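You operate a simulated robot arm through the tools that you are given. There is no shell and no other tool. Be economical: measure what you need, move in short steps, check, and stop when the job is done.

You are at the controls of a simulated robot arm. One attempt, no reset.

JOB
Whisk the milk into the tea, simmer it on low and pour 155 to 205 ml into the white mug.
Fine: whisk back on the worktop; switch off before pouring; keep clear of the steam; pan by its handle, then on the trivet.

It is judged by the outcome, as a careful person would: the job done as asked, and still so three seconds after it is handed in. It fails if anything else is knocked over, pushed out of place, dropped, spilled or broken.

ROBOT AND FRAMES
A 7-joint arm with a two-finger parallel gripper, fixed in place. Base frame: the origin is at the foot of the arm, x ahead of it, y to its left, z up; the work surface is at about z = 917. Readings come in mm, rad, newtons and seconds.
With the tool pointing down near the work surface it reaches from about 340 to 780 mm from the base axis. Its first joint turns from -2.897 to 2.897 rad. Payload 3.91 kg.
The tool frame sits at the grasp point between the pads (the TCP): z along the fingers, y along the line on which they close. The tips reach 30 mm beyond it. Largest opening 110 mm; finger width 20, thickness 10; the body of the gripper, 48 by 112 mm, starts 55 mm behind the TCP.
Orientation is told as [roll, pitch, yaw] about the base's x, y, z axes, in that order, counted from this pose: with the fingers straight down and closing along the base's y, the tool's x points along the base's -x, its y along +y and its z along -z.

CONTROLS
- The arm moves only by the tool arm_command. Its argument "moves" is a list of rows, each a list of 7 numbers: the shift along the base's x, y, z in mm, then the turn, a rotation vector about the base's x, y, z in rad, then the closure, from 0 (fully open) to 1 (shut). In form: [[x, y, z, ax, ay, az, gripper], ...]. A call has 1 to 12 rows; each row is the pose to reach, as a shift and turn from the pose commanded when the call began. Rows are played at 5 a second. More than 50 mm and 0.15 rad between two rows, or a gripper value outside its range, and nothing of the call is played. Where a pose cannot be reached the arm comes as near as it can. A force on the tool above 40 N (or 10 N above the force at the start of the call, whichever is more), or a blocked arm, ends the call early, and 0.2 s more pass. The fingers move at their own pace (about 153 mm/s each) and stop on an object; they squeeze with about 36 N. The grip force told is the motor's: it shows also when the fingers shut on nothing. Time passes only in rows, and 0.2 s behind the last, so rows that repeat a pose let the fingers close. It gives the time, the measured TCP pose, the force on the tool (base axes), the opening and the grip force at its end, in the units of the frame above (readings bear some noise).
- Cameras (640 x 400 px; columns grow to the right, rows downward): "scene" is fixed at [47.8, -650.6, 1677.5]; the picture's right is [0.51, -0.86, 0.00], its down [-0.77, -0.46, -0.44] and it looks along [0.38, 0.23, -0.90] (base axes); focal length 236 px, centre (320, 200). "wrist" rides on the gripper at [-36, 0, -57] in the tool frame; the picture's right is [0.00, -1.00, 0.00], its down [0.97, 0.00, -0.24] and it looks along [0.24, 0.00, 0.97] (tool axes); focal length 218 px, centre (320, 200). There is no depth. A picture from a camera that has moved, and an enlarged one, comes with that camera's place and axes in the base frame and with its lens.
- grab_frame(camera): a new picture of that camera. It takes no simulated time.
- lift_body(by): slides the trunk up (or, below 0, down) by that many mm; the arm rides with it, the base frame stays. It gives what a move gives, with no picture.
- inspect(camera, box): a new picture of the part [left, top, right, bottom] of that camera's present view, enlarged. It takes no simulated time.
- close_job(): hands the job in; it is judged then, once.

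Go step by step. Nothing tells you positions but the pictures and the camera data: compare them with the known pose of the tool, close in by small moves and look again before you grip or let go. The budget is 120 turns and 76 pictures, counting those below and the enlarged ones. Unless the task says otherwise, let go and move clear before handing in, and close with one line.

The tools are called after "Emit:" as a command line: name --pt "numbers of a row" for each row, then --argument value for the rest, lists and objects as JSON in quotes. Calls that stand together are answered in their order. arm_command: Moves the arm, as the interface text tells. Its arguments: {"type":"object","properties":{"moves":{"type":"array","items":{"type":"array","items":{"type":"number"}}}},"required":["moves"]} The other tools are called the same way: lift_body (by) slides the trunk up or down; grab_frame (camera) takes a picture; inspect (camera, box) takes an enlarged picture of a part of a camera's view; close_job () hands the job in.

At the start:

```text
t: 0.0
position: [256.4, -323.7, 1375.3]
tcp_rot: [0.0, 0.001, 0.0]
wrist_force: [0.2, -0.6, 0.1]
opening: 110.0
grip_force: 0.2
trunk travel left (down, up): [-550.0, 60.0]
```

scene: 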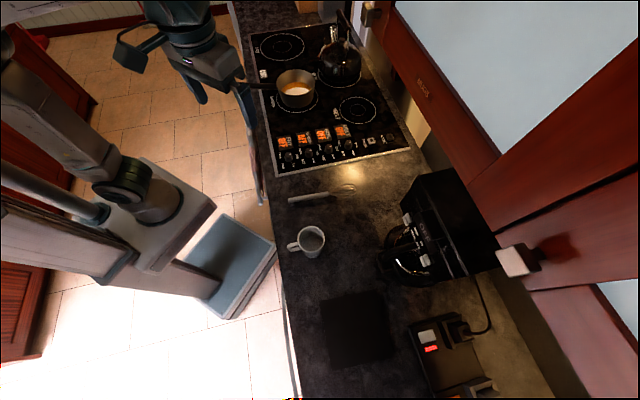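
wrist: 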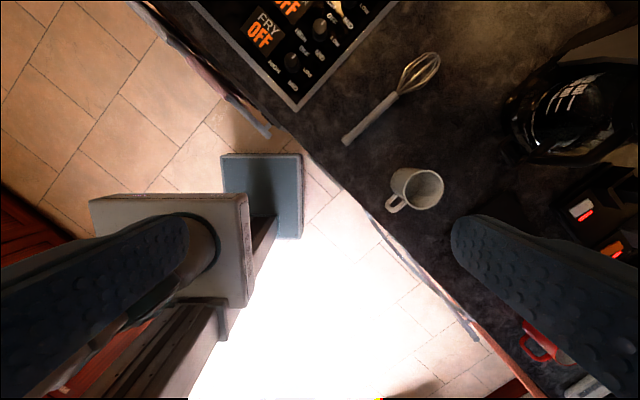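

I see a hob with a pan, a kettle, a whisk lying on the worktop, a white mug and a dark square (probably the trivet). I'll enlarge the parts to read the controls and layout.

Emit:
inspect --camera "scene" --box '[230, 10, 430, 135]'

Emit:
inspect --camera "scene" --box '[250, 110, 410, 210]'

Emit:
inspect --camera "scene" --box '[260, 160, 500, 400]'

```text
3.20 times, centred on (330, 72) of scene
camera zoom: at [47.8, -650.6, 1677.5], right [0.51, -0.86, 0.0], down [-0.77, -0.46, -0.44], along [0.38, 0.23, -0.9], focal length 754 px, centre (288, 608)
```

zoom: 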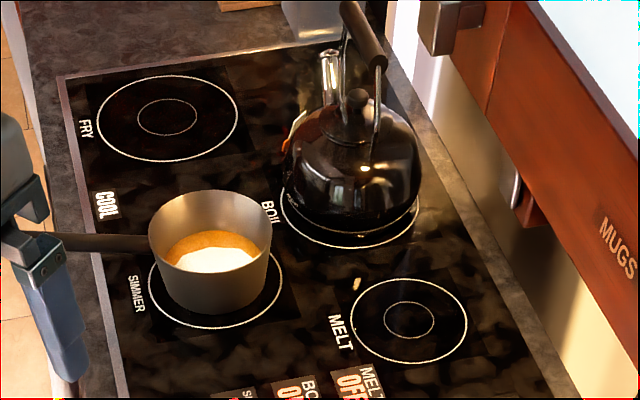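

```text
4.00 times, centred on (330, 160) of scene
camera zoom: at [47.8, -650.6, 1677.5], right [0.51, -0.86, 0.0], down [-0.77, -0.46, -0.44], along [0.38, 0.23, -0.9], focal length 942 px, centre (280, 360)
```

zoom: 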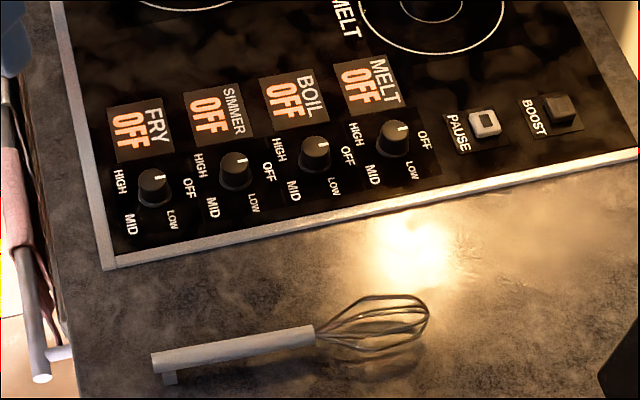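

```text
1.67 times, centred on (380, 280) of scene
camera zoom: at [47.8, -650.6, 1677.5], right [0.51, -0.86, 0.0], down [-0.77, -0.46, -0.44], along [0.38, 0.23, -0.9], focal length 393 px, centre (220, 67)
```

zoom: 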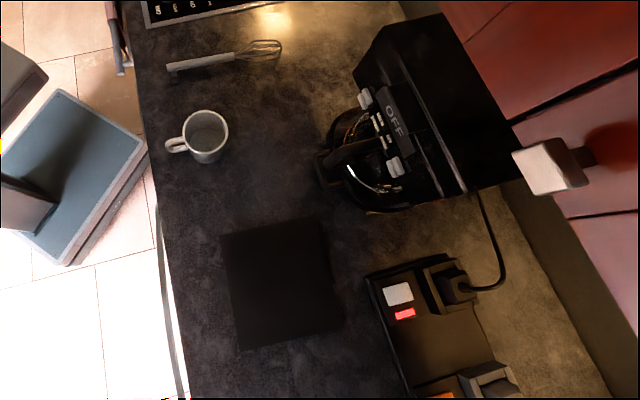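

The pan stands on the SIMMER ring with its handle toward the counter front. The whisk is near (354,-420), the mug near (215,-516) and a dark square near (76,-754). I'll move over the hob to see handle and knobs closely.

Emit:
arm_command --pt "40 15 0 0 0 0 0" --pt "80 30 0 0 0 0 0" --pt "120 45 0 0 0 0 0" --pt "160 60 0 0 0 0 0" --pt "200 75 0 0 0 0 0" --pt "230 90 0 0 0 0 0"

Emit:
grab_frame --camera "wrist"

Emit:
grab_frame --camera "scene"

```text
t: 1.4
position: [486.2, -234.5, 1374.5]
tcp_rot: [0.0, 0.001, -0.001]
wrist_force: [-0.8, -0.4, 0.2]
opening: 109.9
grip_force: 0.1
trunk travel left (down, up): [-550.0, 60.0]
```

```text
70 pictures are left
camera wrist: at [521.3, -233.2, 1432.1], right [0.0, -1.0, 0.0], down [-0.97, 0.0, 0.24], along [-0.24, 0.0, -0.97], focal length 218 px, centre (320, 200)
```

wrist: 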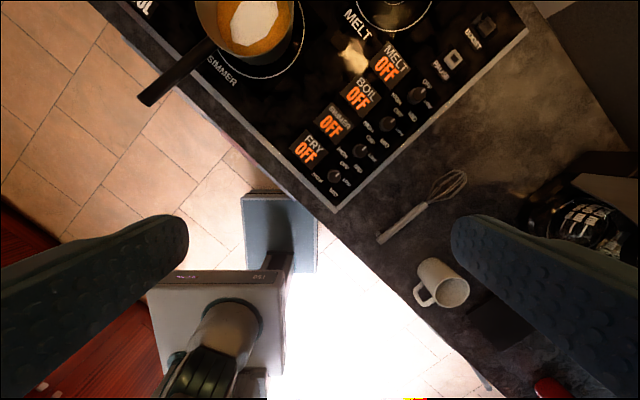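

```text
69 pictures are left
```

scene: 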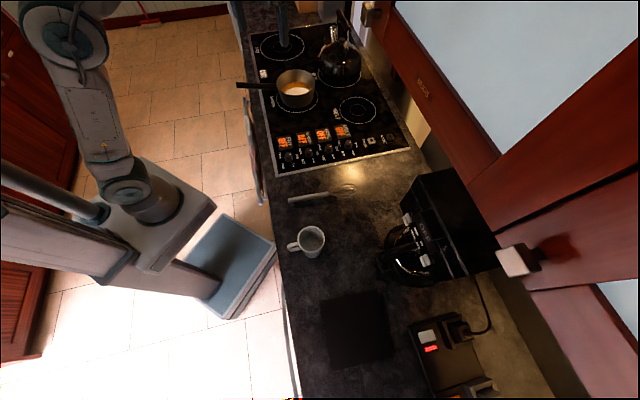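

The whisk lies at about az -50°, handle centre ~(347,-430). I'll turn the gripper half around (so the wires can later point down) while moving above the whisk.

Emit:
arm_command --pt "-12 -16 -10 0 0 0.14 0" --pt "-24 -32 -20 0 0 0.28 0" --pt "-36 -48 -30 0 0 0.42 0" --pt "-48 -64 -40 0 0 0.56 0" --pt "-60 -80 -50 0 0 0.7 0" --pt "-72 -96 -60 0 0 0.84 0" --pt "-84 -112 -70 0 0 0.98 0" --pt "-96 -128 -80 0 0 1.12 0" --pt "-108 -144 -90 0 0 1.26 0" --pt "-120 -160 -100 0 0 1.4 0" --pt "-130 -176 -110 0 0 1.54 0" --pt "-140 -192 -120 0 0 1.68 0"

Emit:
arm_command --pt "0 0 -20 0 0 0.14 0" --pt "0 0 -40 0 0 0.28 0" --pt "0 0 -60 0 0 0.42 0" --pt "0 0 -70 0 0 0.56 0" --pt "0 0 -80 0 0 0.57 0"

Emit:
grab_frame --camera "wrist"

```text
t: 4.0
position: [343.1, -425.6, 1255.3]
tcp_rot: [0.0, -0.001, 1.683]
wrist_force: [-0.1, 0.6, -0.2]
opening: 110.2
grip_force: 0.0
trunk travel left (down, up): [-550.0, 60.0]
```

```text
t: 5.2
position: [345.0, -426.3, 1175.4]
tcp_rot: [-0.001, 0.001, 2.251]
wrist_force: [-1.0, -0.2, 0.3]
opening: 110.0
grip_force: 0.1
trunk travel left (down, up): [-550.0, 60.0]
```

```text
68 pictures are left
camera wrist: at [320.5, -396.5, 1232.5], right [0.78, 0.63, 0.0], down [0.61, -0.75, 0.24], along [0.15, -0.19, -0.97], focal length 218 px, centre (320, 200)
```

wrist: 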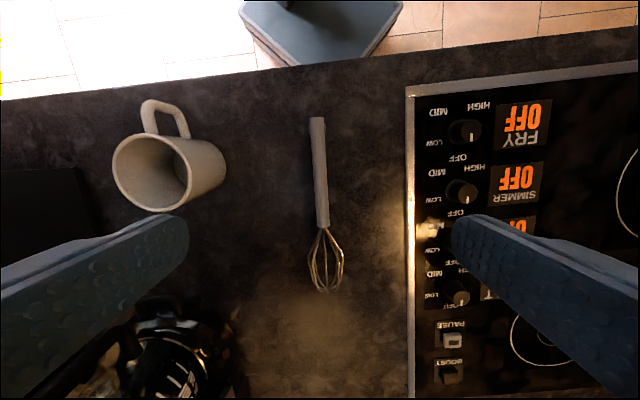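

The turn works (yaw 2.25). The whisk axis is at az -48° with its handle from (296,-375) to (393,-483). I'll align and descend above a grip point 60 mm from its end.

Emit:
arm_command --pt "-3 2 -40 0 0 0.025 0" --pt "-6 4 -80 0 0 0.05 0.3" --pt "-9 6 -120 0 0 0.05 0.5" --pt "-9 6 -165 0 0 0.05 0.6" --pt "-9 6 -165 0 0 0.05 0.6"

Emit:
grab_frame --camera "wrist"

Emit:
inspect --camera "scene" --box '[265, 150, 385, 225]'

```text
t: 6.4
position: [335.7, -419.6, 1006.7]
tcp_rot: [0.002, -0.001, 2.3]
wrist_force: [0.1, -0.1, 0.0]
opening: 43.8
grip_force: 0.0
trunk travel left (down, up): [-550.0, 60.0]
```

```text
67 pictures are left
camera wrist: at [311.0, -391.1, 1063.2], right [0.75, 0.67, 0.0], down [0.65, -0.72, 0.24], along [0.16, -0.18, -0.97], focal length 218 px, centre (320, 200)
```

wrist: 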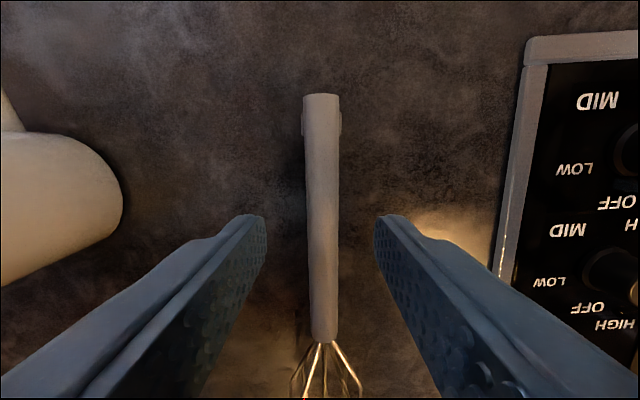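

```text
5.33 times, centred on (325, 188) of scene
camera zoom: at [47.8, -650.6, 1677.5], right [0.51, -0.86, 0.0], down [-0.77, -0.46, -0.44], along [0.38, 0.23, -0.9], focal length 1257 px, centre (293, 267)
```

zoom: 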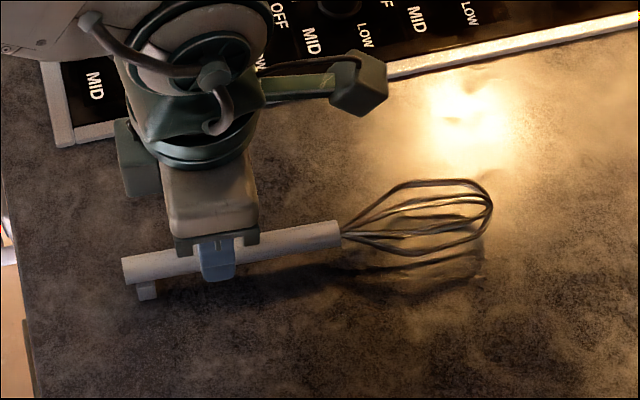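

The handle is raised on small pegs and centred between the fingers. I'll descend to TCP z≈953 and close on it.

Emit:
arm_command --pt "1 1 -20 0 0 0 0.6" --pt "1 1 -40 0 0 0 0.6" --pt "1 1 -54 0 0 0 0.6" --pt "1 1 -54 0 0 0 1" --pt "1 1 -54 0 0 0 1" --pt "1 1 -54 0 0 0 1"

Emit:
grab_frame --camera "wrist"

```text
t: 7.8
position: [338.8, -419.4, 956.1]
tcp_rot: [0.0, 0.001, 2.299]
wrist_force: [0.1, -0.8, 0.9]
opening: 17.0
grip_force: 35.9
trunk travel left (down, up): [-550.0, 60.0]
```

```text
65 pictures are left
camera wrist: at [313.4, -391.6, 1012.2], right [0.75, 0.67, 0.0], down [0.65, -0.72, 0.24], along [0.16, -0.18, -0.97], focal length 218 px, centre (320, 200)
```

wrist: 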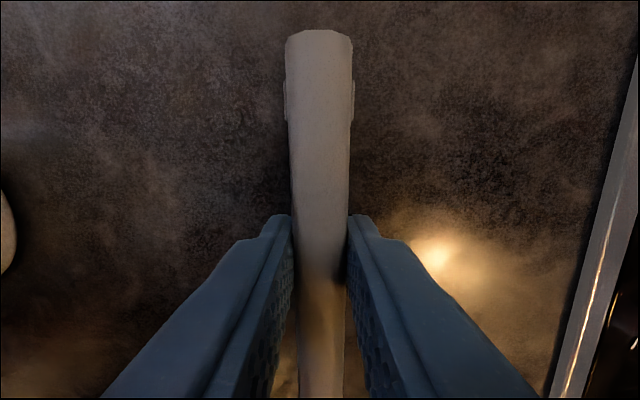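

The whisk is gripped (17 mm). I'll lift it and swing it toward the hob while turning the gripper back to yaw 0.

Emit:
arm_command --pt "0 0 45 0 0 0 1" --pt "0 0 90 0 0 0 1" --pt "0 0 135 0 0 0 1" --pt "8 10 170 0 0 -0.13 1" --pt "16 20 205 0 0 -0.26 1" --pt "24 30 240 0 0 -0.4 1" --pt "36 45 270 0 0 -0.54 1" --pt "48 60 290 0 0 -0.68 1" --pt "60 75 300 0 0 -0.82 1" --pt "75 90 300 0 0 -0.96 1" --pt "90 105 300 0 0 -1.1 1" --pt "105 120 300 0 0 -1.24 1"

Emit:
arm_command --pt "15 15 0 0 0 -0.14 1" --pt "30 30 0 0 0 -0.28 1" --pt "45 45 0 0 0 -0.42 1" --pt "60 60 0 0 0 -0.56 1" --pt "75 75 0 0 0 -0.7 1" --pt "90 90 0 0 0 -0.84 1" --pt "105 105 0 0 0 -0.98 1" --pt "115 120 0 0 0 -1.06 1"

Emit:
grab_frame --camera "wrist"

```text
t: 10.4
position: [442.2, -296.6, 1256.2]
tcp_rot: [0.0, -0.001, 1.058]
wrist_force: [-0.2, -0.3, -0.7]
opening: 17.4
grip_force: 36.3
trunk travel left (down, up): [-550.0, 60.0]
```

```text
t: 12.2
position: [558.5, -176.5, 1254.3]
tcp_rot: [0.001, 0.0, -0.002]
wrist_force: [0.6, 0.5, -0.5]
opening: 17.0
grip_force: 36.2
trunk travel left (down, up): [-550.0, 60.0]
```

```text
64 pictures are left
camera wrist: at [593.0, -174.8, 1311.7], right [0.0, -1.0, 0.0], down [-0.97, 0.0, 0.24], along [-0.24, 0.0, -0.97], focal length 218 px, centre (320, 200)
```

wrist: 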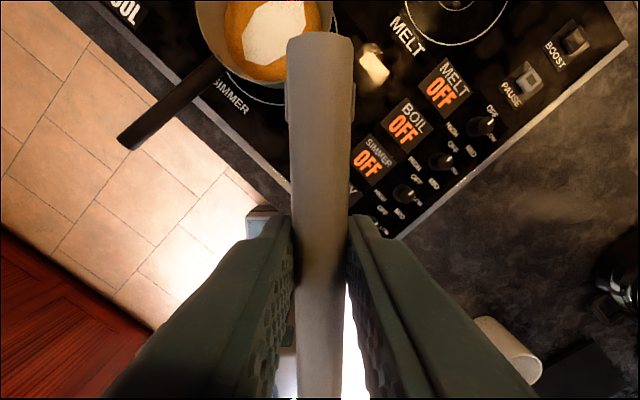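

The whisk is held well, wires toward the base. The pan centre reads about (746,-106). Now I pitch the tool outward to horizontal so the wires point down.

Emit:
arm_command --pt "0 0 5 0 -0.14 0 1" --pt "0 0 10 0 -0.28 0 1" --pt "0 0 15 0 -0.42 0 1" --pt "0 0 20 0 -0.56 0 1" --pt "0 0 25 0 -0.7 0 1" --pt "0 0 30 0 -0.84 0 1" --pt "0 0 30 0 -0.98 0 1" --pt "0 0 30 0 -1.12 0 1" --pt "0 0 30 0 -1.26 0 1" --pt "0 0 30 0 -1.4 0 1" --pt "0 0 30 0 -1.54 0 1"

Emit:
grab_frame --camera "wrist"

Emit:
grab_frame --camera "scene"

```text
t: 14.6
position: [557.3, -178.0, 1284.9]
tcp_rot: [-0.028, -1.543, 0.028]
wrist_force: [-0.7, -0.8, -0.7]
opening: 17.1
grip_force: 36.3
trunk travel left (down, up): [-550.0, 60.0]
```

```text
63 pictures are left
camera wrist: at [500.6, -176.7, 1323.4], right [0.0, -1.0, 0.0], down [-0.27, 0.0, -0.96], along [0.96, 0.0, -0.27], focal length 218 px, centre (320, 200)
```

wrist: 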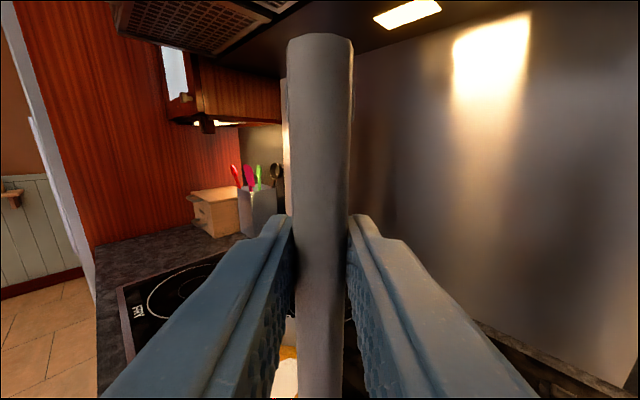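

```text
62 pictures are left
```

scene: 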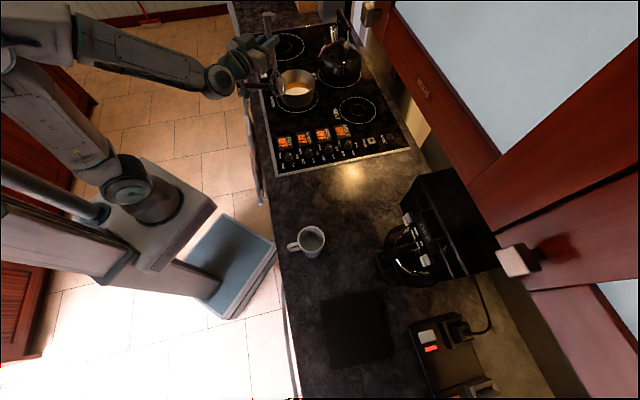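

Works well; wires point straight down. Now I translate to above the pan centre, still high, and look.

Emit:
arm_command --pt "36 15 0 0 0 0 1" --pt "72 30 0 0 0 0 1" --pt "108 45 0 0 0 0 1" --pt "144 60 0 0 0 0 1" --pt "177 72 0 0 -0.03 0 1" --pt "177 72 0 0 -0.03 0 1"

Emit:
inspect --camera "scene" --box '[230, 10, 390, 110]'

Emit:
grab_frame --camera "wrist"

```text
t: 16.0
position: [736.1, -105.7, 1286.2]
tcp_rot: [-1.142, -1.571, 1.143]
wrist_force: [-0.5, 0.4, -1.1]
opening: 17.4
grip_force: 36.1
trunk travel left (down, up): [-550.0, 60.0]
```

```text
4.00 times, centred on (310, 60) of scene
camera zoom: at [47.8, -650.6, 1677.5], right [0.51, -0.86, 0.0], down [-0.77, -0.46, -0.44], along [0.38, 0.23, -0.9], focal length 942 px, centre (360, 760)
```

zoom: 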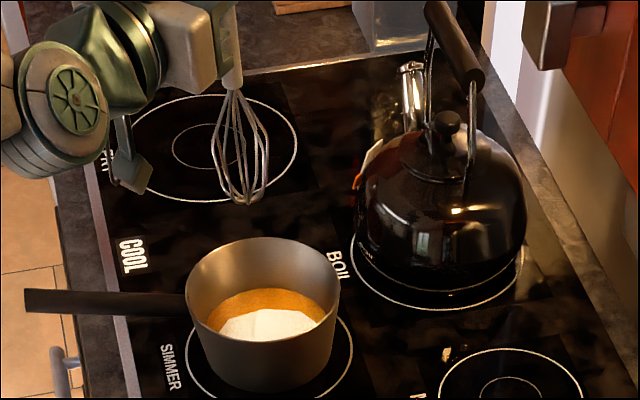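

```text
60 pictures are left
camera wrist: at [677.6, -104.1, 1321.2], right [0.0, -1.0, 0.0], down [-0.24, 0.0, -0.97], along [0.97, 0.0, -0.24], focal length 218 px, centre (320, 200)
```

wrist: 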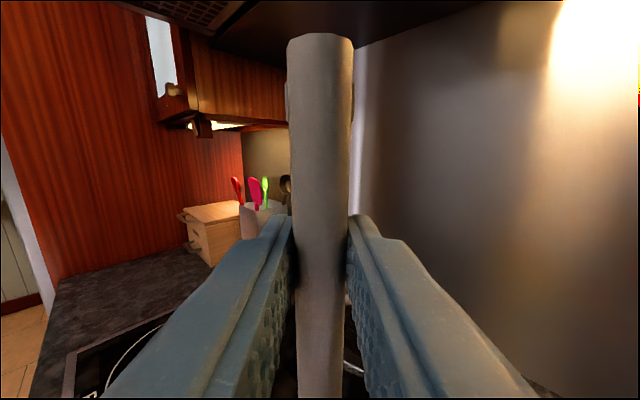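

The whisk tip is at about (746,-103,1098), above the pan; rim at z≈1008. I'll lower it 100 mm first and check alignment at the rim.

Emit:
arm_command --pt "2 -3 -25 0 0 0 1" --pt "3 -4 -50 0 0 0 1" --pt "3 -4 -75 0 0 0 1" --pt "3 -4 -100 0 0 0 1"

Emit:
inspect --camera "scene" --box '[230, 30, 358, 110]'

```text
t: 17.0
position: [739.8, -108.9, 1186.7]
tcp_rot: [0.139, -1.571, -0.14]
wrist_force: [0.4, 0.0, -0.3]
opening: 16.9
grip_force: 35.5
trunk travel left (down, up): [-550.0, 60.0]
```

```text
5.00 times, centred on (294, 70) of scene
camera zoom: at [47.8, -650.6, 1677.5], right [0.51, -0.86, 0.0], down [-0.77, -0.46, -0.44], along [0.38, 0.23, -0.9], focal length 1178 px, centre (450, 850)
```

zoom: 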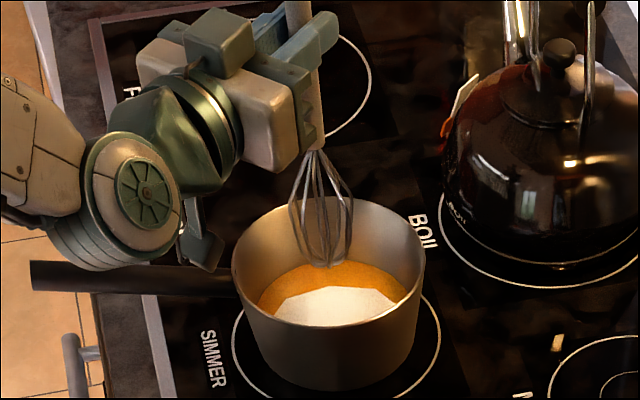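

The tip is centred in the pan mouth. I'll lower another 55 mm into the liquid, watching the force.

Emit:
arm_command --pt "0 0 -18 0 0 0 1" --pt "0 0 -36 0 0 0 1" --pt "0 0 -55 0 0 0 1" --pt "0 0 -55 0 0 0 1"

Emit:
inspect --camera "scene" --box '[230, 30, 358, 110]'

```text
t: 18.0
position: [738.1, -108.1, 1132.1]
tcp_rot: [-0.518, -1.568, 0.518]
wrist_force: [0.2, 1.0, -0.4]
opening: 17.2
grip_force: 36.4
trunk travel left (down, up): [-550.0, 60.0]
```

```text
5.00 times, centred on (294, 70) of scene
camera zoom: at [47.8, -650.6, 1677.5], right [0.51, -0.86, 0.0], down [-0.77, -0.46, -0.44], along [0.38, 0.23, -0.9], focal length 1178 px, centre (450, 850)
```

zoom: 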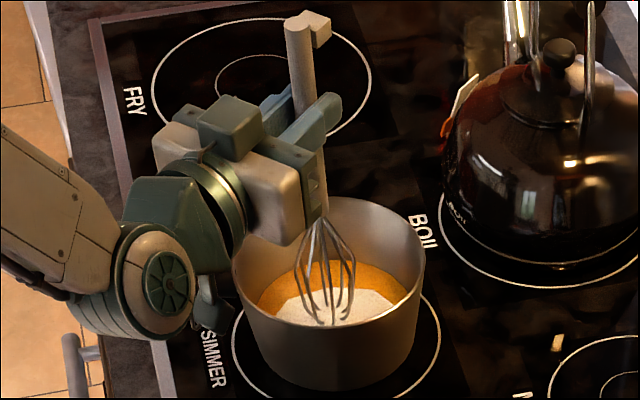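

The tip is at z≈940, in the liquid (surface ≈960). I'll whisk in small circles of 22 mm radius.

Emit:
arm_command --pt "22 0 -3 0 0 0 1" --pt "11 19 -3 0 0 0 1" --pt "-11 19 -3 0 0 0 1" --pt "-22 0 -3 0 0 0 1" --pt "-11 -19 -3 0 0 0 1" --pt "11 -19 -3 0 0 0 1" --pt "22 0 -3 0 0 0 1" --pt "11 19 -3 0 0 0 1" --pt "-11 19 -3 0 0 0 1" --pt "-22 0 -3 0 0 0 1" --pt "-11 -19 -3 0 0 0 1" --pt "0 0 -3 0 0 0 1"

Emit:
arm_command --pt "22 0 0 0 0 0 1" --pt "11 19 0 0 0 0 1" --pt "-11 19 0 0 0 0 1" --pt "-22 0 0 0 0 0 1" --pt "-11 -19 0 0 0 0 1" --pt "11 -19 0 0 0 0 1" --pt "22 0 0 0 0 0 1" --pt "11 19 0 0 0 0 1" --pt "-11 19 0 0 0 0 1" --pt "-22 0 0 0 0 0 1" --pt "-11 -19 0 0 0 0 1" --pt "0 0 0 0 0 0 1"

Emit:
inspect --camera "scene" --box '[230, 30, 358, 110]'

```text
t: 20.6
position: [738.3, -108.3, 1128.8]
tcp_rot: [0.024, -1.567, -0.017]
wrist_force: [1.4, -0.2, -0.6]
opening: 17.2
grip_force: 35.8
out of reach, approached as far as the arm can: row 2, 3, 8, 9
trunk travel left (down, up): [-550.0, 60.0]
```

```text
t: 23.2
position: [737.8, -110.0, 1126.8]
tcp_rot: [0.603, -1.57, -0.602]
wrist_force: [0.2, -0.5, -1.0]
opening: 17.2
grip_force: 35.9
out of reach, approached as far as the arm can: row 2, 3, 8, 9
trunk travel left (down, up): [-550.0, 60.0]
```

```text
5.00 times, centred on (294, 70) of scene
camera zoom: at [47.8, -650.6, 1677.5], right [0.51, -0.86, 0.0], down [-0.77, -0.46, -0.44], along [0.38, 0.23, -0.9], focal length 1178 px, centre (450, 850)
```

zoom: 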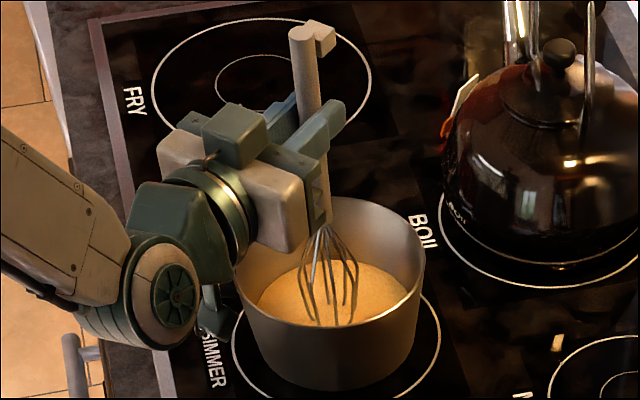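

The liquid now looks an even tan. One more shorter whisk for certainty, then look.

Emit:
arm_command --pt "20 0 0 0 0 0 1" --pt "10 8 0 0 0 0 1" --pt "-10 8 0 0 0 0 1" --pt "-20 -5 0 0 0 0 1" --pt "-10 -22 0 0 0 0 1" --pt "10 -22 0 0 0 0 1" --pt "20 0 0 0 0 0 1" --pt "10 8 0 0 0 0 1" --pt "-10 8 0 0 0 0 1" --pt "-20 -5 0 0 0 0 1" --pt "-10 -22 0 0 0 0 1" --pt "0 0 0 0 0 0 1"

Emit:
arm_command --pt "0 0 20 0 0 0 1" --pt "0 0 40 0 0 0 1" --pt "0 0 60 0 0 0 1" --pt "0 0 60 0 0 0 1" --pt "0 0 60 0 0 0 1" --pt "0 0 60 0 0 0 1"

Emit:
inspect --camera "scene" --box '[230, 30, 358, 110]'

```text
t: 25.8
position: [738.1, -108.8, 1130.0]
tcp_rot: [0.091, -1.567, -0.087]
wrist_force: [0.2, 0.2, -0.6]
opening: 17.3
grip_force: 36.1
out of reach, approached as far as the arm can: row 2, 3, 8
trunk travel left (down, up): [-550.0, 60.0]
```

```text
t: 27.2
position: [736.0, -110.7, 1187.9]
tcp_rot: [0.146, -1.571, -0.146]
wrist_force: [0.0, -0.6, 0.0]
opening: 17.5
grip_force: 35.5
trunk travel left (down, up): [-550.0, 60.0]
```

```text
5.00 times, centred on (294, 70) of scene
camera zoom: at [47.8, -650.6, 1677.5], right [0.51, -0.86, 0.0], down [-0.77, -0.46, -0.44], along [0.38, 0.23, -0.9], focal length 1178 px, centre (450, 850)
```

zoom: 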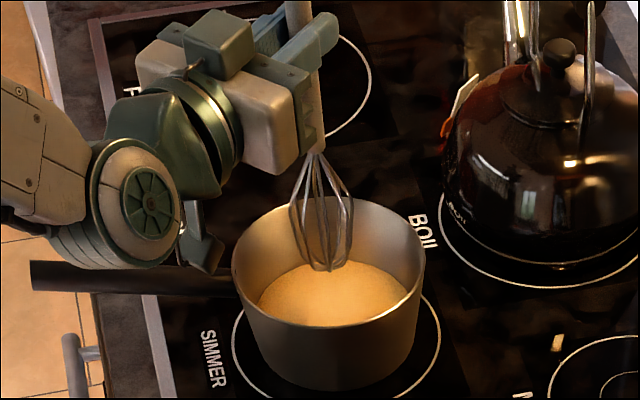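

Milk is evenly mixed. Now I raise the whisk and reverse the path to lay it back in its place.

Emit:
arm_command --pt "0 0 35 0 0 0 1" --pt "0 0 70 0 0 0 1" --pt "0 0 100 0 0 0 1" --pt "-36 -13 100 0 0 0 1" --pt "-72 -26 100 0 0 0 1" --pt "-108 -39 100 0 0 0 1" --pt "-144 -52 100 0 0 0 1" --pt "-180 -66 100 0 0 0 1" --pt "-180 -66 100 0 0.14 0 1" --pt "-180 -66 95 0 0.28 0 1" --pt "-180 -66 90 0 0.42 0 1" --pt "-180 -66 85 0 0.56 0 1"

Emit:
arm_command --pt "0 0 -5 0 0.14 0 1" --pt "0 0 -8 0 0.28 0 1" --pt "0 0 -10 0 0.42 0 1" --pt "0 0 -15 0 0.56 0 1" --pt "0 0 -15 0 0.7 0 1" --pt "0 0 -15 0 0.84 0 1" --pt "0 0 -15 0 0.98 0 1" --pt "0 0 -15 0 1.01 0 1"

```text
t: 29.8
position: [558.7, -176.0, 1273.9]
tcp_rot: [-0.002, -1.012, -0.001]
wrist_force: [-0.6, -0.7, -0.8]
opening: 17.1
grip_force: 36.2
trunk travel left (down, up): [-550.0, 60.0]
```

```text
t: 31.6
position: [558.0, -176.6, 1258.5]
tcp_rot: [-0.001, 0.003, -0.001]
wrist_force: [-0.3, 0.4, -0.5]
opening: 17.3
grip_force: 36.1
trunk travel left (down, up): [-550.0, 60.0]
```

Emit:
arm_command --pt "-18 -20 0 0 0 0.14 1" --pt "-36 -40 0 0 0 0.28 1" --pt "-54 -60 0 0 0 0.42 1" --pt "-72 -80 0 0 0 0.56 1" --pt "-90 -100 0 0 0 0.7 1" --pt "-108 -120 0 0 0 0.84 1" --pt "-126 -140 0 0 0 0.98 1" --pt "-144 -160 0 0 0 1.12 1" --pt "-162 -180 0 0 0 1.26 1" --pt "-180 -200 0 0 0 1.4 1" --pt "-198 -220 0 0 0 1.54 1" --pt "-219 -243 0 0 0 1.68 1"

Emit:
arm_command --pt "0 0 -30 0 0 0.14 1" --pt "0 0 -60 0 0 0.28 1" --pt "0 0 -90 0 0 0.42 1" --pt "0 0 -120 0 0 0.56 1" --pt "0 0 -160 0 0 0.62 1" --pt "0 0 -200 0 0 0.62 1" --pt "0 0 -240 0 0 0.62 1" --pt "0 0 -270 0 0 0.62 1"

Emit:
inspect --camera "scene" --box '[265, 150, 385, 225]'

```text
t: 34.2
position: [334.9, -418.5, 1258.1]
tcp_rot: [0.0, -0.001, 1.682]
wrist_force: [-0.5, -0.5, -1.0]
opening: 17.0
grip_force: 35.7
trunk travel left (down, up): [-550.0, 60.0]
```

```text
t: 36.0
position: [338.9, -419.1, 986.2]
tcp_rot: [0.001, 0.001, 2.3]
wrist_force: [-0.4, -0.9, 0.3]
opening: 17.1
grip_force: 35.7
trunk travel left (down, up): [-550.0, 60.0]
```

```text
5.33 times, centred on (325, 188) of scene
camera zoom: at [47.8, -650.6, 1677.5], right [0.51, -0.86, 0.0], down [-0.77, -0.46, -0.44], along [0.38, 0.23, -0.9], focal length 1257 px, centre (293, 267)
```

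zoom: 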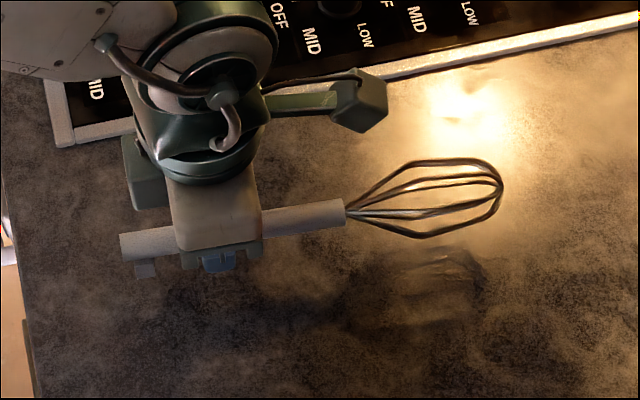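

The whisk hangs level just above its place. Lower 31 mm, release, rise.

Emit:
arm_command --pt "0 0 -12 0 0 0 1" --pt "0 0 -24 0 0 0 1" --pt "0 0 -31 0 0 0 1" --pt "0 0 -31 0 0 0 1" --pt "0 0 -31 0 0 0 0.7" --pt "0 0 -31 0 0 0 0.6" --pt "0 0 -31 0 0 0 0.6" --pt "0 0 10 0 0 0 0.6" --pt "0 0 50 0 0 0 0.6" --pt "0 0 95 0 0 0 0.6"

Emit:
grab_frame --camera "wrist"

```text
t: 38.2
position: [337.0, -420.3, 1083.7]
tcp_rot: [0.001, 0.0, 2.298]
wrist_force: [-0.5, -0.4, 0.0]
opening: 43.8
grip_force: 0.0
trunk travel left (down, up): [-550.0, 60.0]
```

```text
54 pictures are left
camera wrist: at [312.6, -392.3, 1141.2], right [0.75, 0.67, 0.0], down [0.65, -0.72, 0.24], along [0.16, -0.18, -0.97], focal length 218 px, centre (320, 200)
```

wrist: 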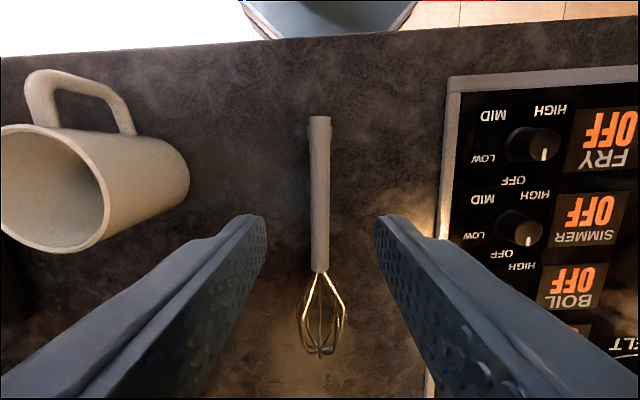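

The whisk is back. Now I go to the SIMMER knob near (513,-316), turning the gripper to yaw ~0.5.

Emit:
arm_command --pt "0 0 20 0 0 -0.14 0.6" --pt "10 5 20 0 0 -0.28 0.6" --pt "25 15 20 0 0 -0.42 0.6" --pt "40 25 20 0 0 -0.56 0.6" --pt "55 35 20 0 0 -0.7 0.6" --pt "70 45 20 0 0 -0.84 0.6" --pt "85 55 20 0 0 -0.98 0.6" --pt "100 65 20 0 0 -1.12 0.6" --pt "115 75 20 0 0 -1.26 0.6" --pt "130 85 20 0 0 -1.4 0.6" --pt "150 95 20 0 0 -1.54 0.6" --pt "176 104 20 0 0 -1.68 0.6"

Emit:
grab_frame --camera "wrist"

```text
t: 40.8
position: [514.6, -311.7, 1101.8]
tcp_rot: [0.0, 0.0, 0.618]
wrist_force: [-0.4, -0.7, 0.7]
opening: 43.9
grip_force: 0.1
trunk travel left (down, up): [-550.0, 60.0]
```

```text
53 pictures are left
camera wrist: at [543.1, -290.7, 1159.5], right [0.58, -0.82, 0.0], down [-0.79, -0.56, 0.24], along [-0.2, -0.14, -0.97], focal length 218 px, centre (320, 200)
```

wrist: 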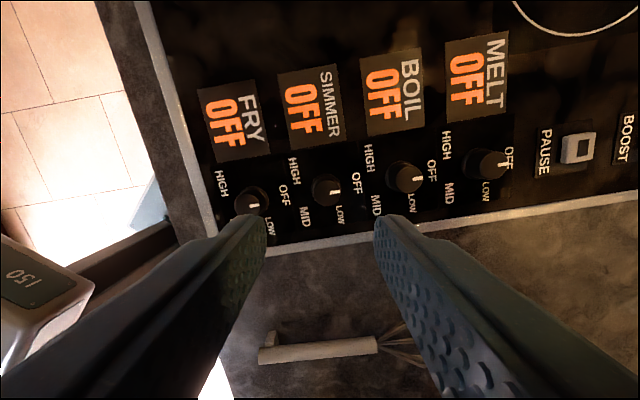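

I'll enlarge the knob area to read the angles of its labels and pointer.

Emit:
inspect --camera "wrist" --box '[260, 130, 420, 230]'

```text
4.00 times, centred on (340, 180) of wrist
camera zoom: at [543.1, -290.7, 1159.5], right [0.58, -0.82, 0.0], down [-0.79, -0.56, 0.24], along [-0.2, -0.14, -0.97], focal length 873 px, centre (240, 280)
```

zoom: 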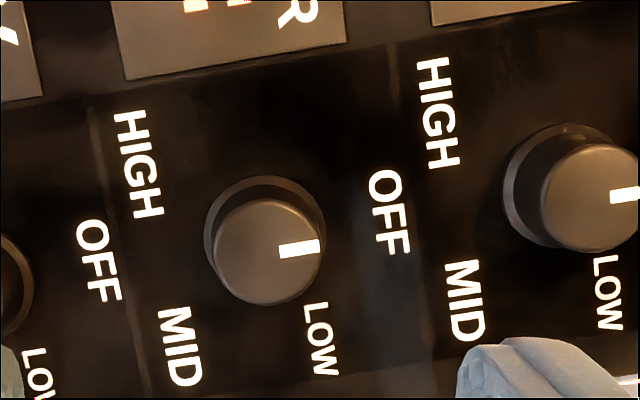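

Pointer is at OFF; LOW lies about 70° clockwise. Knob axis ≈ (509.5,-322.7), top z≈945. I'll centre over it and descend.

Emit:
arm_command --pt "-5 -11 -30 0 0 0 0.6" --pt "-5 -11 -70 0 0 0 0.6" --pt "-5 -11 -100 0 0 0 0.6" --pt "-5 -11 -100 0 0 0 0.6"

Emit:
grab_frame --camera "wrist"

```text
t: 41.8
position: [509.1, -324.4, 1001.8]
tcp_rot: [0.0, 0.0, 0.619]
wrist_force: [0.5, 0.6, -0.3]
opening: 44.4
grip_force: 0.1
trunk travel left (down, up): [-550.0, 60.0]
```

```text
51 pictures are left
camera wrist: at [538.2, -302.3, 1058.8], right [0.58, -0.81, 0.0], down [-0.79, -0.56, 0.24], along [-0.2, -0.14, -0.97], focal length 218 px, centre (320, 200)
```

wrist: 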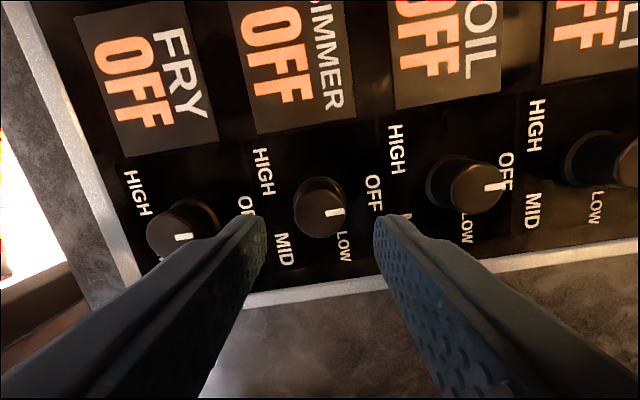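

Centred. Descend and close on the knob.

Emit:
arm_command --pt "0 1 -20 0 0 0 0.6" --pt "0 1 -40 0 0 0 0.6" --pt "0 1 -46 0 0 0 0.6" --pt "0 1 -46 0 0 0 0.6" --pt "0 1 -46 0 0 0 1" --pt "0 1 -46 0 0 0 1"

Emit:
grab_frame --camera "wrist"

```text
t: 43.2
position: [510.9, -324.5, 956.8]
tcp_rot: [0.0, 0.0, 0.62]
wrist_force: [-2.2, 1.6, -1.4]
opening: 29.3
grip_force: 45.5
trunk travel left (down, up): [-550.0, 60.0]
```

```text
50 pictures are left
camera wrist: at [537.8, -302.4, 1013.2], right [0.58, -0.81, 0.0], down [-0.79, -0.56, 0.24], along [-0.2, -0.14, -0.97], focal length 218 px, centre (320, 200)
```

wrist: 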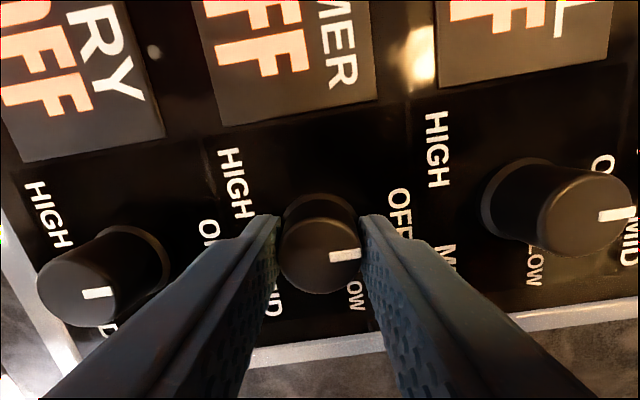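

Knob gripped. Turning clockwise 70° toward LOW.

Emit:
arm_command --pt "0 0 0 0 0 -0.14 1" --pt "0 0 0 0 0 -0.28 1" --pt "0 0 0 0 0 -0.42 1" --pt "0 0 0 0 0 -0.56 1" --pt "0 0 0 0 0 -0.7 1" --pt "0 0 0 0 0 -0.84 1" --pt "0 0 0 0 0 -0.98 1" --pt "0 0 0 0 0 -1.1 1" --pt "0 0 0 0 0 -1.22 1" --pt "0 0 0 0 0 -1.22 1"

Emit:
grab_frame --camera "wrist"

Emit:
inspect --camera "scene" --box '[230, 40, 390, 140]'

```text
t: 45.4
position: [509.7, -321.2, 955.6]
tcp_rot: [0.0, 0.003, -0.601]
wrist_force: [-7.6, 26.6, -11.5]
opening: 29.4
grip_force: 45.0
trunk travel left (down, up): [-550.0, 60.0]
```

```text
49 pictures are left
camera wrist: at [538.4, -341.4, 1013.1], right [-0.57, -0.82, 0.0], down [-0.8, 0.55, 0.24], along [-0.2, 0.14, -0.97], focal length 218 px, centre (320, 200)
```

wrist: 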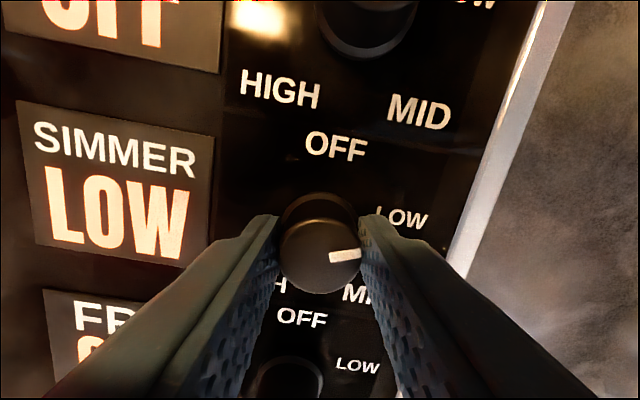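

```text
4.00 times, centred on (310, 90) of scene
camera zoom: at [47.8, -650.6, 1677.5], right [0.51, -0.86, 0.0], down [-0.77, -0.46, -0.44], along [0.38, 0.23, -0.9], focal length 942 px, centre (360, 640)
```

zoom: 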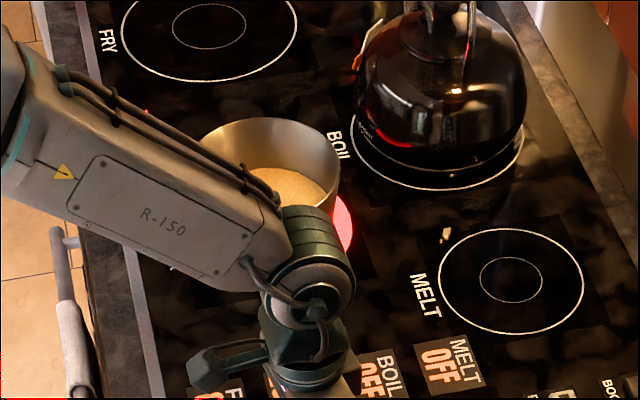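

SIMMER reads LOW and the ring glows. Release, rise and wait away from the pan.

Emit:
arm_command --pt "0 0 0 0 0 0 0.7" --pt "0 0 0 0 0 0 0.6" --pt "0 0 0 0 0 0 0.6" --pt "0 0 25 0 0 0 0.6" --pt "0 0 60 0 0 0 0.6" --pt "-10 -5 100 0 0 0 0.6" --pt "-30 -20 130 0 0 0 0.6" --pt "-50 -40 150 0 0 0 0.6"

Emit:
inspect --camera "scene" --box '[230, 40, 390, 140]'

```text
t: 47.2
position: [457.8, -364.2, 1104.5]
tcp_rot: [0.001, 0.0, -0.6]
wrist_force: [0.1, 0.4, -0.7]
opening: 44.1
grip_force: 0.0
trunk travel left (down, up): [-550.0, 60.0]
```

```text
4.00 times, centred on (310, 90) of scene
camera zoom: at [47.8, -650.6, 1677.5], right [0.51, -0.86, 0.0], down [-0.77, -0.46, -0.44], along [0.38, 0.23, -0.9], focal length 942 px, centre (360, 640)
```

zoom: 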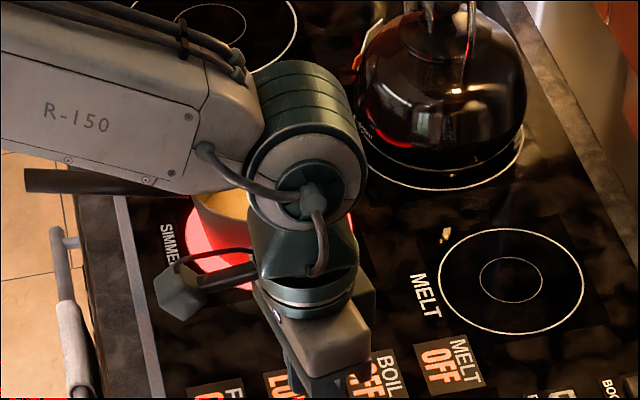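

The arm blocks the view of the pan, so while it heats I'll move over the mug/trivet side and measure these.

Emit:
arm_command --pt "-30 -10 20 0 0 0 0.3" --pt "-60 -20 40 0 0 0 0" --pt "-95 -30 60 0 0 0 0" --pt "-130 -40 80 0 0 0 0" --pt "-165 -50 100 0 0 0 0" --pt "-200 -60 120 0 0 0 0" --pt "-235 -70 130 0 0 0 0" --pt "-260 -80 140 0 0 0 0"

Emit:
grab_frame --camera "wrist"

Emit:
inspect --camera "scene" --box '[230, 20, 390, 120]'

```text
t: 49.0
position: [198.6, -445.7, 1246.6]
tcp_rot: [0.0, 0.001, -0.599]
wrist_force: [-0.4, 1.3, -0.1]
opening: 109.7
grip_force: 0.1
trunk travel left (down, up): [-550.0, 60.0]
```

```text
46 pictures are left
camera wrist: at [226.6, -464.5, 1302.7], right [-0.56, -0.83, 0.0], down [-0.8, 0.55, 0.24], along [-0.2, 0.14, -0.97], focal length 218 px, centre (320, 200)
```

wrist: 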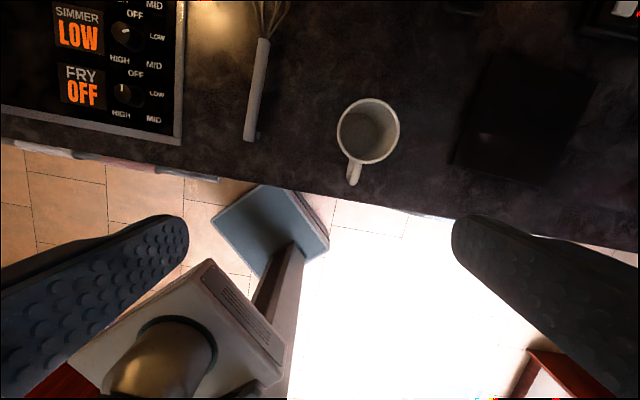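

```text
4.00 times, centred on (310, 70) of scene
camera zoom: at [47.8, -650.6, 1677.5], right [0.51, -0.86, 0.0], down [-0.77, -0.46, -0.44], along [0.38, 0.23, -0.9], focal length 942 px, centre (360, 720)
```

zoom: 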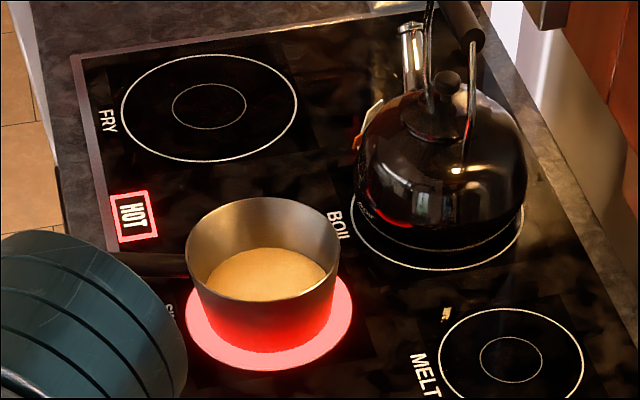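

Mug rim centre ≈ (209,-525); dark mat centre ≈ (72,-767). The tea is heating; I hold still and watch for simmering.

Emit:
arm_command --pt "-5 -15 0 0 0 0 0" --pt "-10 -30 0 0 0 0 0" --pt "-15 -45 0 0 0 0 0" --pt "-20 -60 0 0 0 0 0" --pt "-25 -75 0 0 0 0 0" --pt "-30 -90 0 0 0 0 0" --pt "-30 -90 0 0 0 0 0" --pt "-30 -90 0 0 0 0 0" --pt "-30 -90 0 0 0 0 0" --pt "-30 -90 0 0 0 0 0" --pt "-30 -90 0 0 0 0 0" --pt "-30 -90 0 0 0 0 0"

Emit:
inspect --camera "wrist" --box '[300, 0, 620, 200]'

Emit:
inspect --camera "scene" --box '[230, 20, 390, 120]'

```text
t: 51.6
position: [168.8, -535.1, 1248.5]
tcp_rot: [0.0, 0.0, -0.6]
wrist_force: [-0.1, -0.2, 0.1]
opening: 109.7
grip_force: 0.0
trunk travel left (down, up): [-550.0, 60.0]
```

```text
2.00 times, centred on (460, 100) of wrist
camera zoom: at [197.4, -554.1, 1305.2], right [-0.56, -0.83, 0.0], down [-0.8, 0.55, 0.24], along [-0.2, 0.14, -0.97], focal length 436 px, centre (40, 400)
```

zoom: 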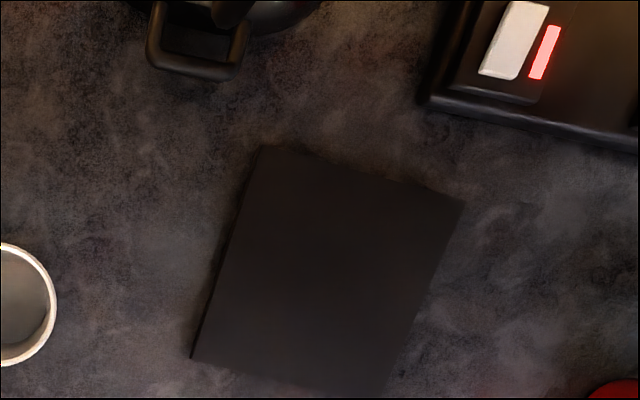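

```text
4.00 times, centred on (310, 70) of scene
camera zoom: at [47.8, -650.6, 1677.5], right [0.51, -0.86, 0.0], down [-0.77, -0.46, -0.44], along [0.38, 0.23, -0.9], focal length 942 px, centre (360, 720)
```

zoom: 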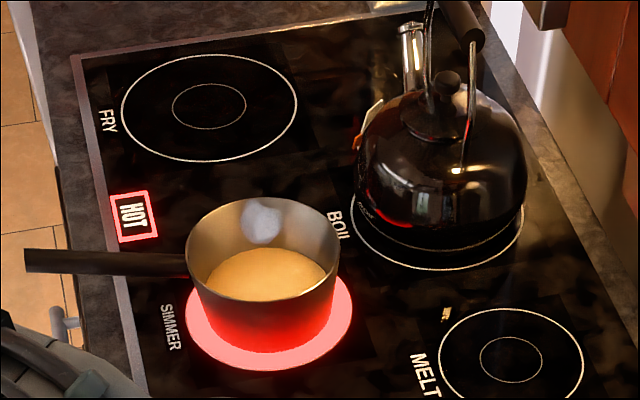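

A first wisp of steam appears; the mat is a flat 180 mm slab centred at (74,-760). I wait longer for a proper simmer.

Emit:
arm_command --pt "0 0 0 0 0 0 0" --pt "0 0 0 0 0 0 0" --pt "0 0 0 0 0 0 0" --pt "0 0 0 0 0 0 0" --pt "0 0 0 0 0 0 0" --pt "0 0 0 0 0 0 0" --pt "0 0 0 0 0 0 0" --pt "0 0 0 0 0 0 0" --pt "0 0 0 0 0 0 0" --pt "0 0 0 0 0 0 0" --pt "0 0 0 0 0 0 0" --pt "0 0 0 0 0 0 0"

Emit:
inspect --camera "scene" --box '[230, 20, 390, 120]'

```text
t: 54.2
position: [168.4, -535.0, 1247.8]
tcp_rot: [-0.001, 0.0, -0.602]
wrist_force: [1.3, -0.1, 1.0]
opening: 110.1
grip_force: 0.1
trunk travel left (down, up): [-550.0, 60.0]
```

```text
4.00 times, centred on (310, 70) of scene
camera zoom: at [47.8, -650.6, 1677.5], right [0.51, -0.86, 0.0], down [-0.77, -0.46, -0.44], along [0.38, 0.23, -0.9], focal length 942 px, centre (360, 720)
```

zoom: 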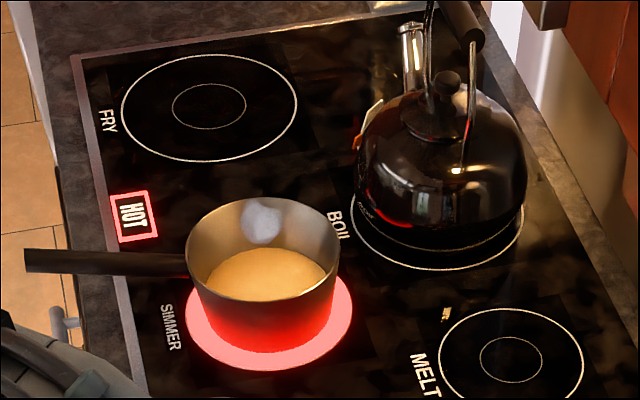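

Steam is steady but small. I wait some more.

Emit:
arm_command --pt "0 0 0 0 0 0 0" --pt "0 0 0 0 0 0 0" --pt "0 0 0 0 0 0 0" --pt "0 0 0 0 0 0 0" --pt "0 0 0 0 0 0 0" --pt "0 0 0 0 0 0 0" --pt "0 0 0 0 0 0 0" --pt "0 0 0 0 0 0 0" --pt "0 0 0 0 0 0 0" --pt "0 0 0 0 0 0 0" --pt "0 0 0 0 0 0 0" --pt "0 0 0 0 0 0 0"

Emit:
arm_command --pt "0 0 0 0 0 0 0" --pt "0 0 0 0 0 0 0" --pt "0 0 0 0 0 0 0" --pt "0 0 0 0 0 0 0" --pt "0 0 0 0 0 0 0" --pt "0 0 0 0 0 0 0" --pt "0 0 0 0 0 0 0" --pt "0 0 0 0 0 0 0" --pt "0 0 0 0 0 0 0" --pt "0 0 0 0 0 0 0" --pt "0 0 0 0 0 0 0" --pt "0 0 0 0 0 0 0"

Emit:
inspect --camera "scene" --box '[230, 20, 390, 120]'

```text
t: 56.8
position: [169.7, -534.5, 1248.3]
tcp_rot: [0.001, -0.001, -0.601]
wrist_force: [0.2, -0.4, 0.6]
opening: 109.8
grip_force: 0.0
trunk travel left (down, up): [-550.0, 60.0]
```

```text
t: 59.4
position: [168.2, -535.4, 1247.5]
tcp_rot: [0.002, 0.0, -0.601]
wrist_force: [0.6, -1.1, -0.3]
opening: 110.0
grip_force: 0.0
trunk travel left (down, up): [-550.0, 60.0]
```

```text
4.00 times, centred on (310, 70) of scene
camera zoom: at [47.8, -650.6, 1677.5], right [0.51, -0.86, 0.0], down [-0.77, -0.46, -0.44], along [0.38, 0.23, -0.9], focal length 942 px, centre (360, 720)
```

zoom: 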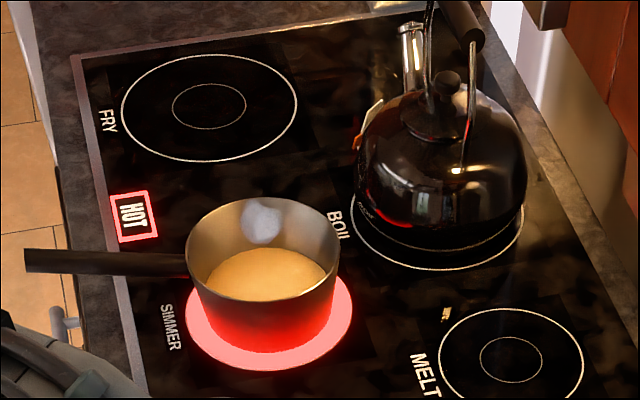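

A steady simmer on low since t≈51. I go back to the SIMMER knob (taking the time as simmering time), hovering first.

Emit:
arm_command --pt "0 0 0 0 0 0 0" --pt "30 18 0 0 0 0 0.3" --pt "62 38 -15 0 0 0 0.6" --pt "95 59 -30 0 0 0 0.6" --pt "130 81 -50 0 0 0 0.6" --pt "165 103 -70 0 0 0 0.6" --pt "200 124 -90 0 0 0 0.6" --pt "235 146 -110 0 0 0 0.6" --pt "270 168 -140 0 0 0 0.6" --pt "305 190 -170 0 0 0 0.6" --pt "341 213 -200 0 0 0 0.6" --pt "341 213 -240 0 0 0 0.6"

Emit:
grab_frame --camera "wrist"

```text
refused: row 9 steps farther than a row can; nothing moved
```

```text
40 pictures are left
camera wrist: at [197.4, -554.1, 1305.2], right [-0.56, -0.83, 0.0], down [-0.8, 0.55, 0.24], along [-0.2, 0.14, -0.97], focal length 218 px, centre (320, 200)
```

wrist: 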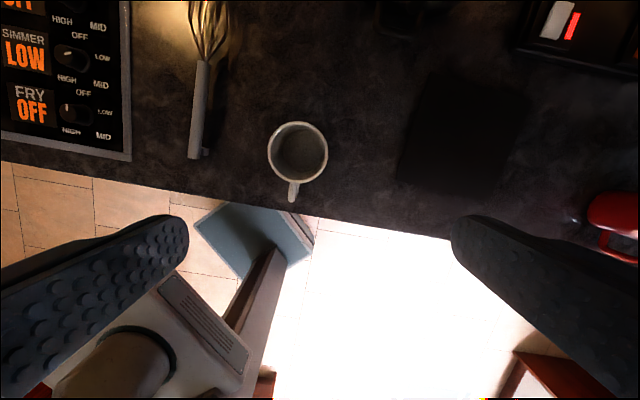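

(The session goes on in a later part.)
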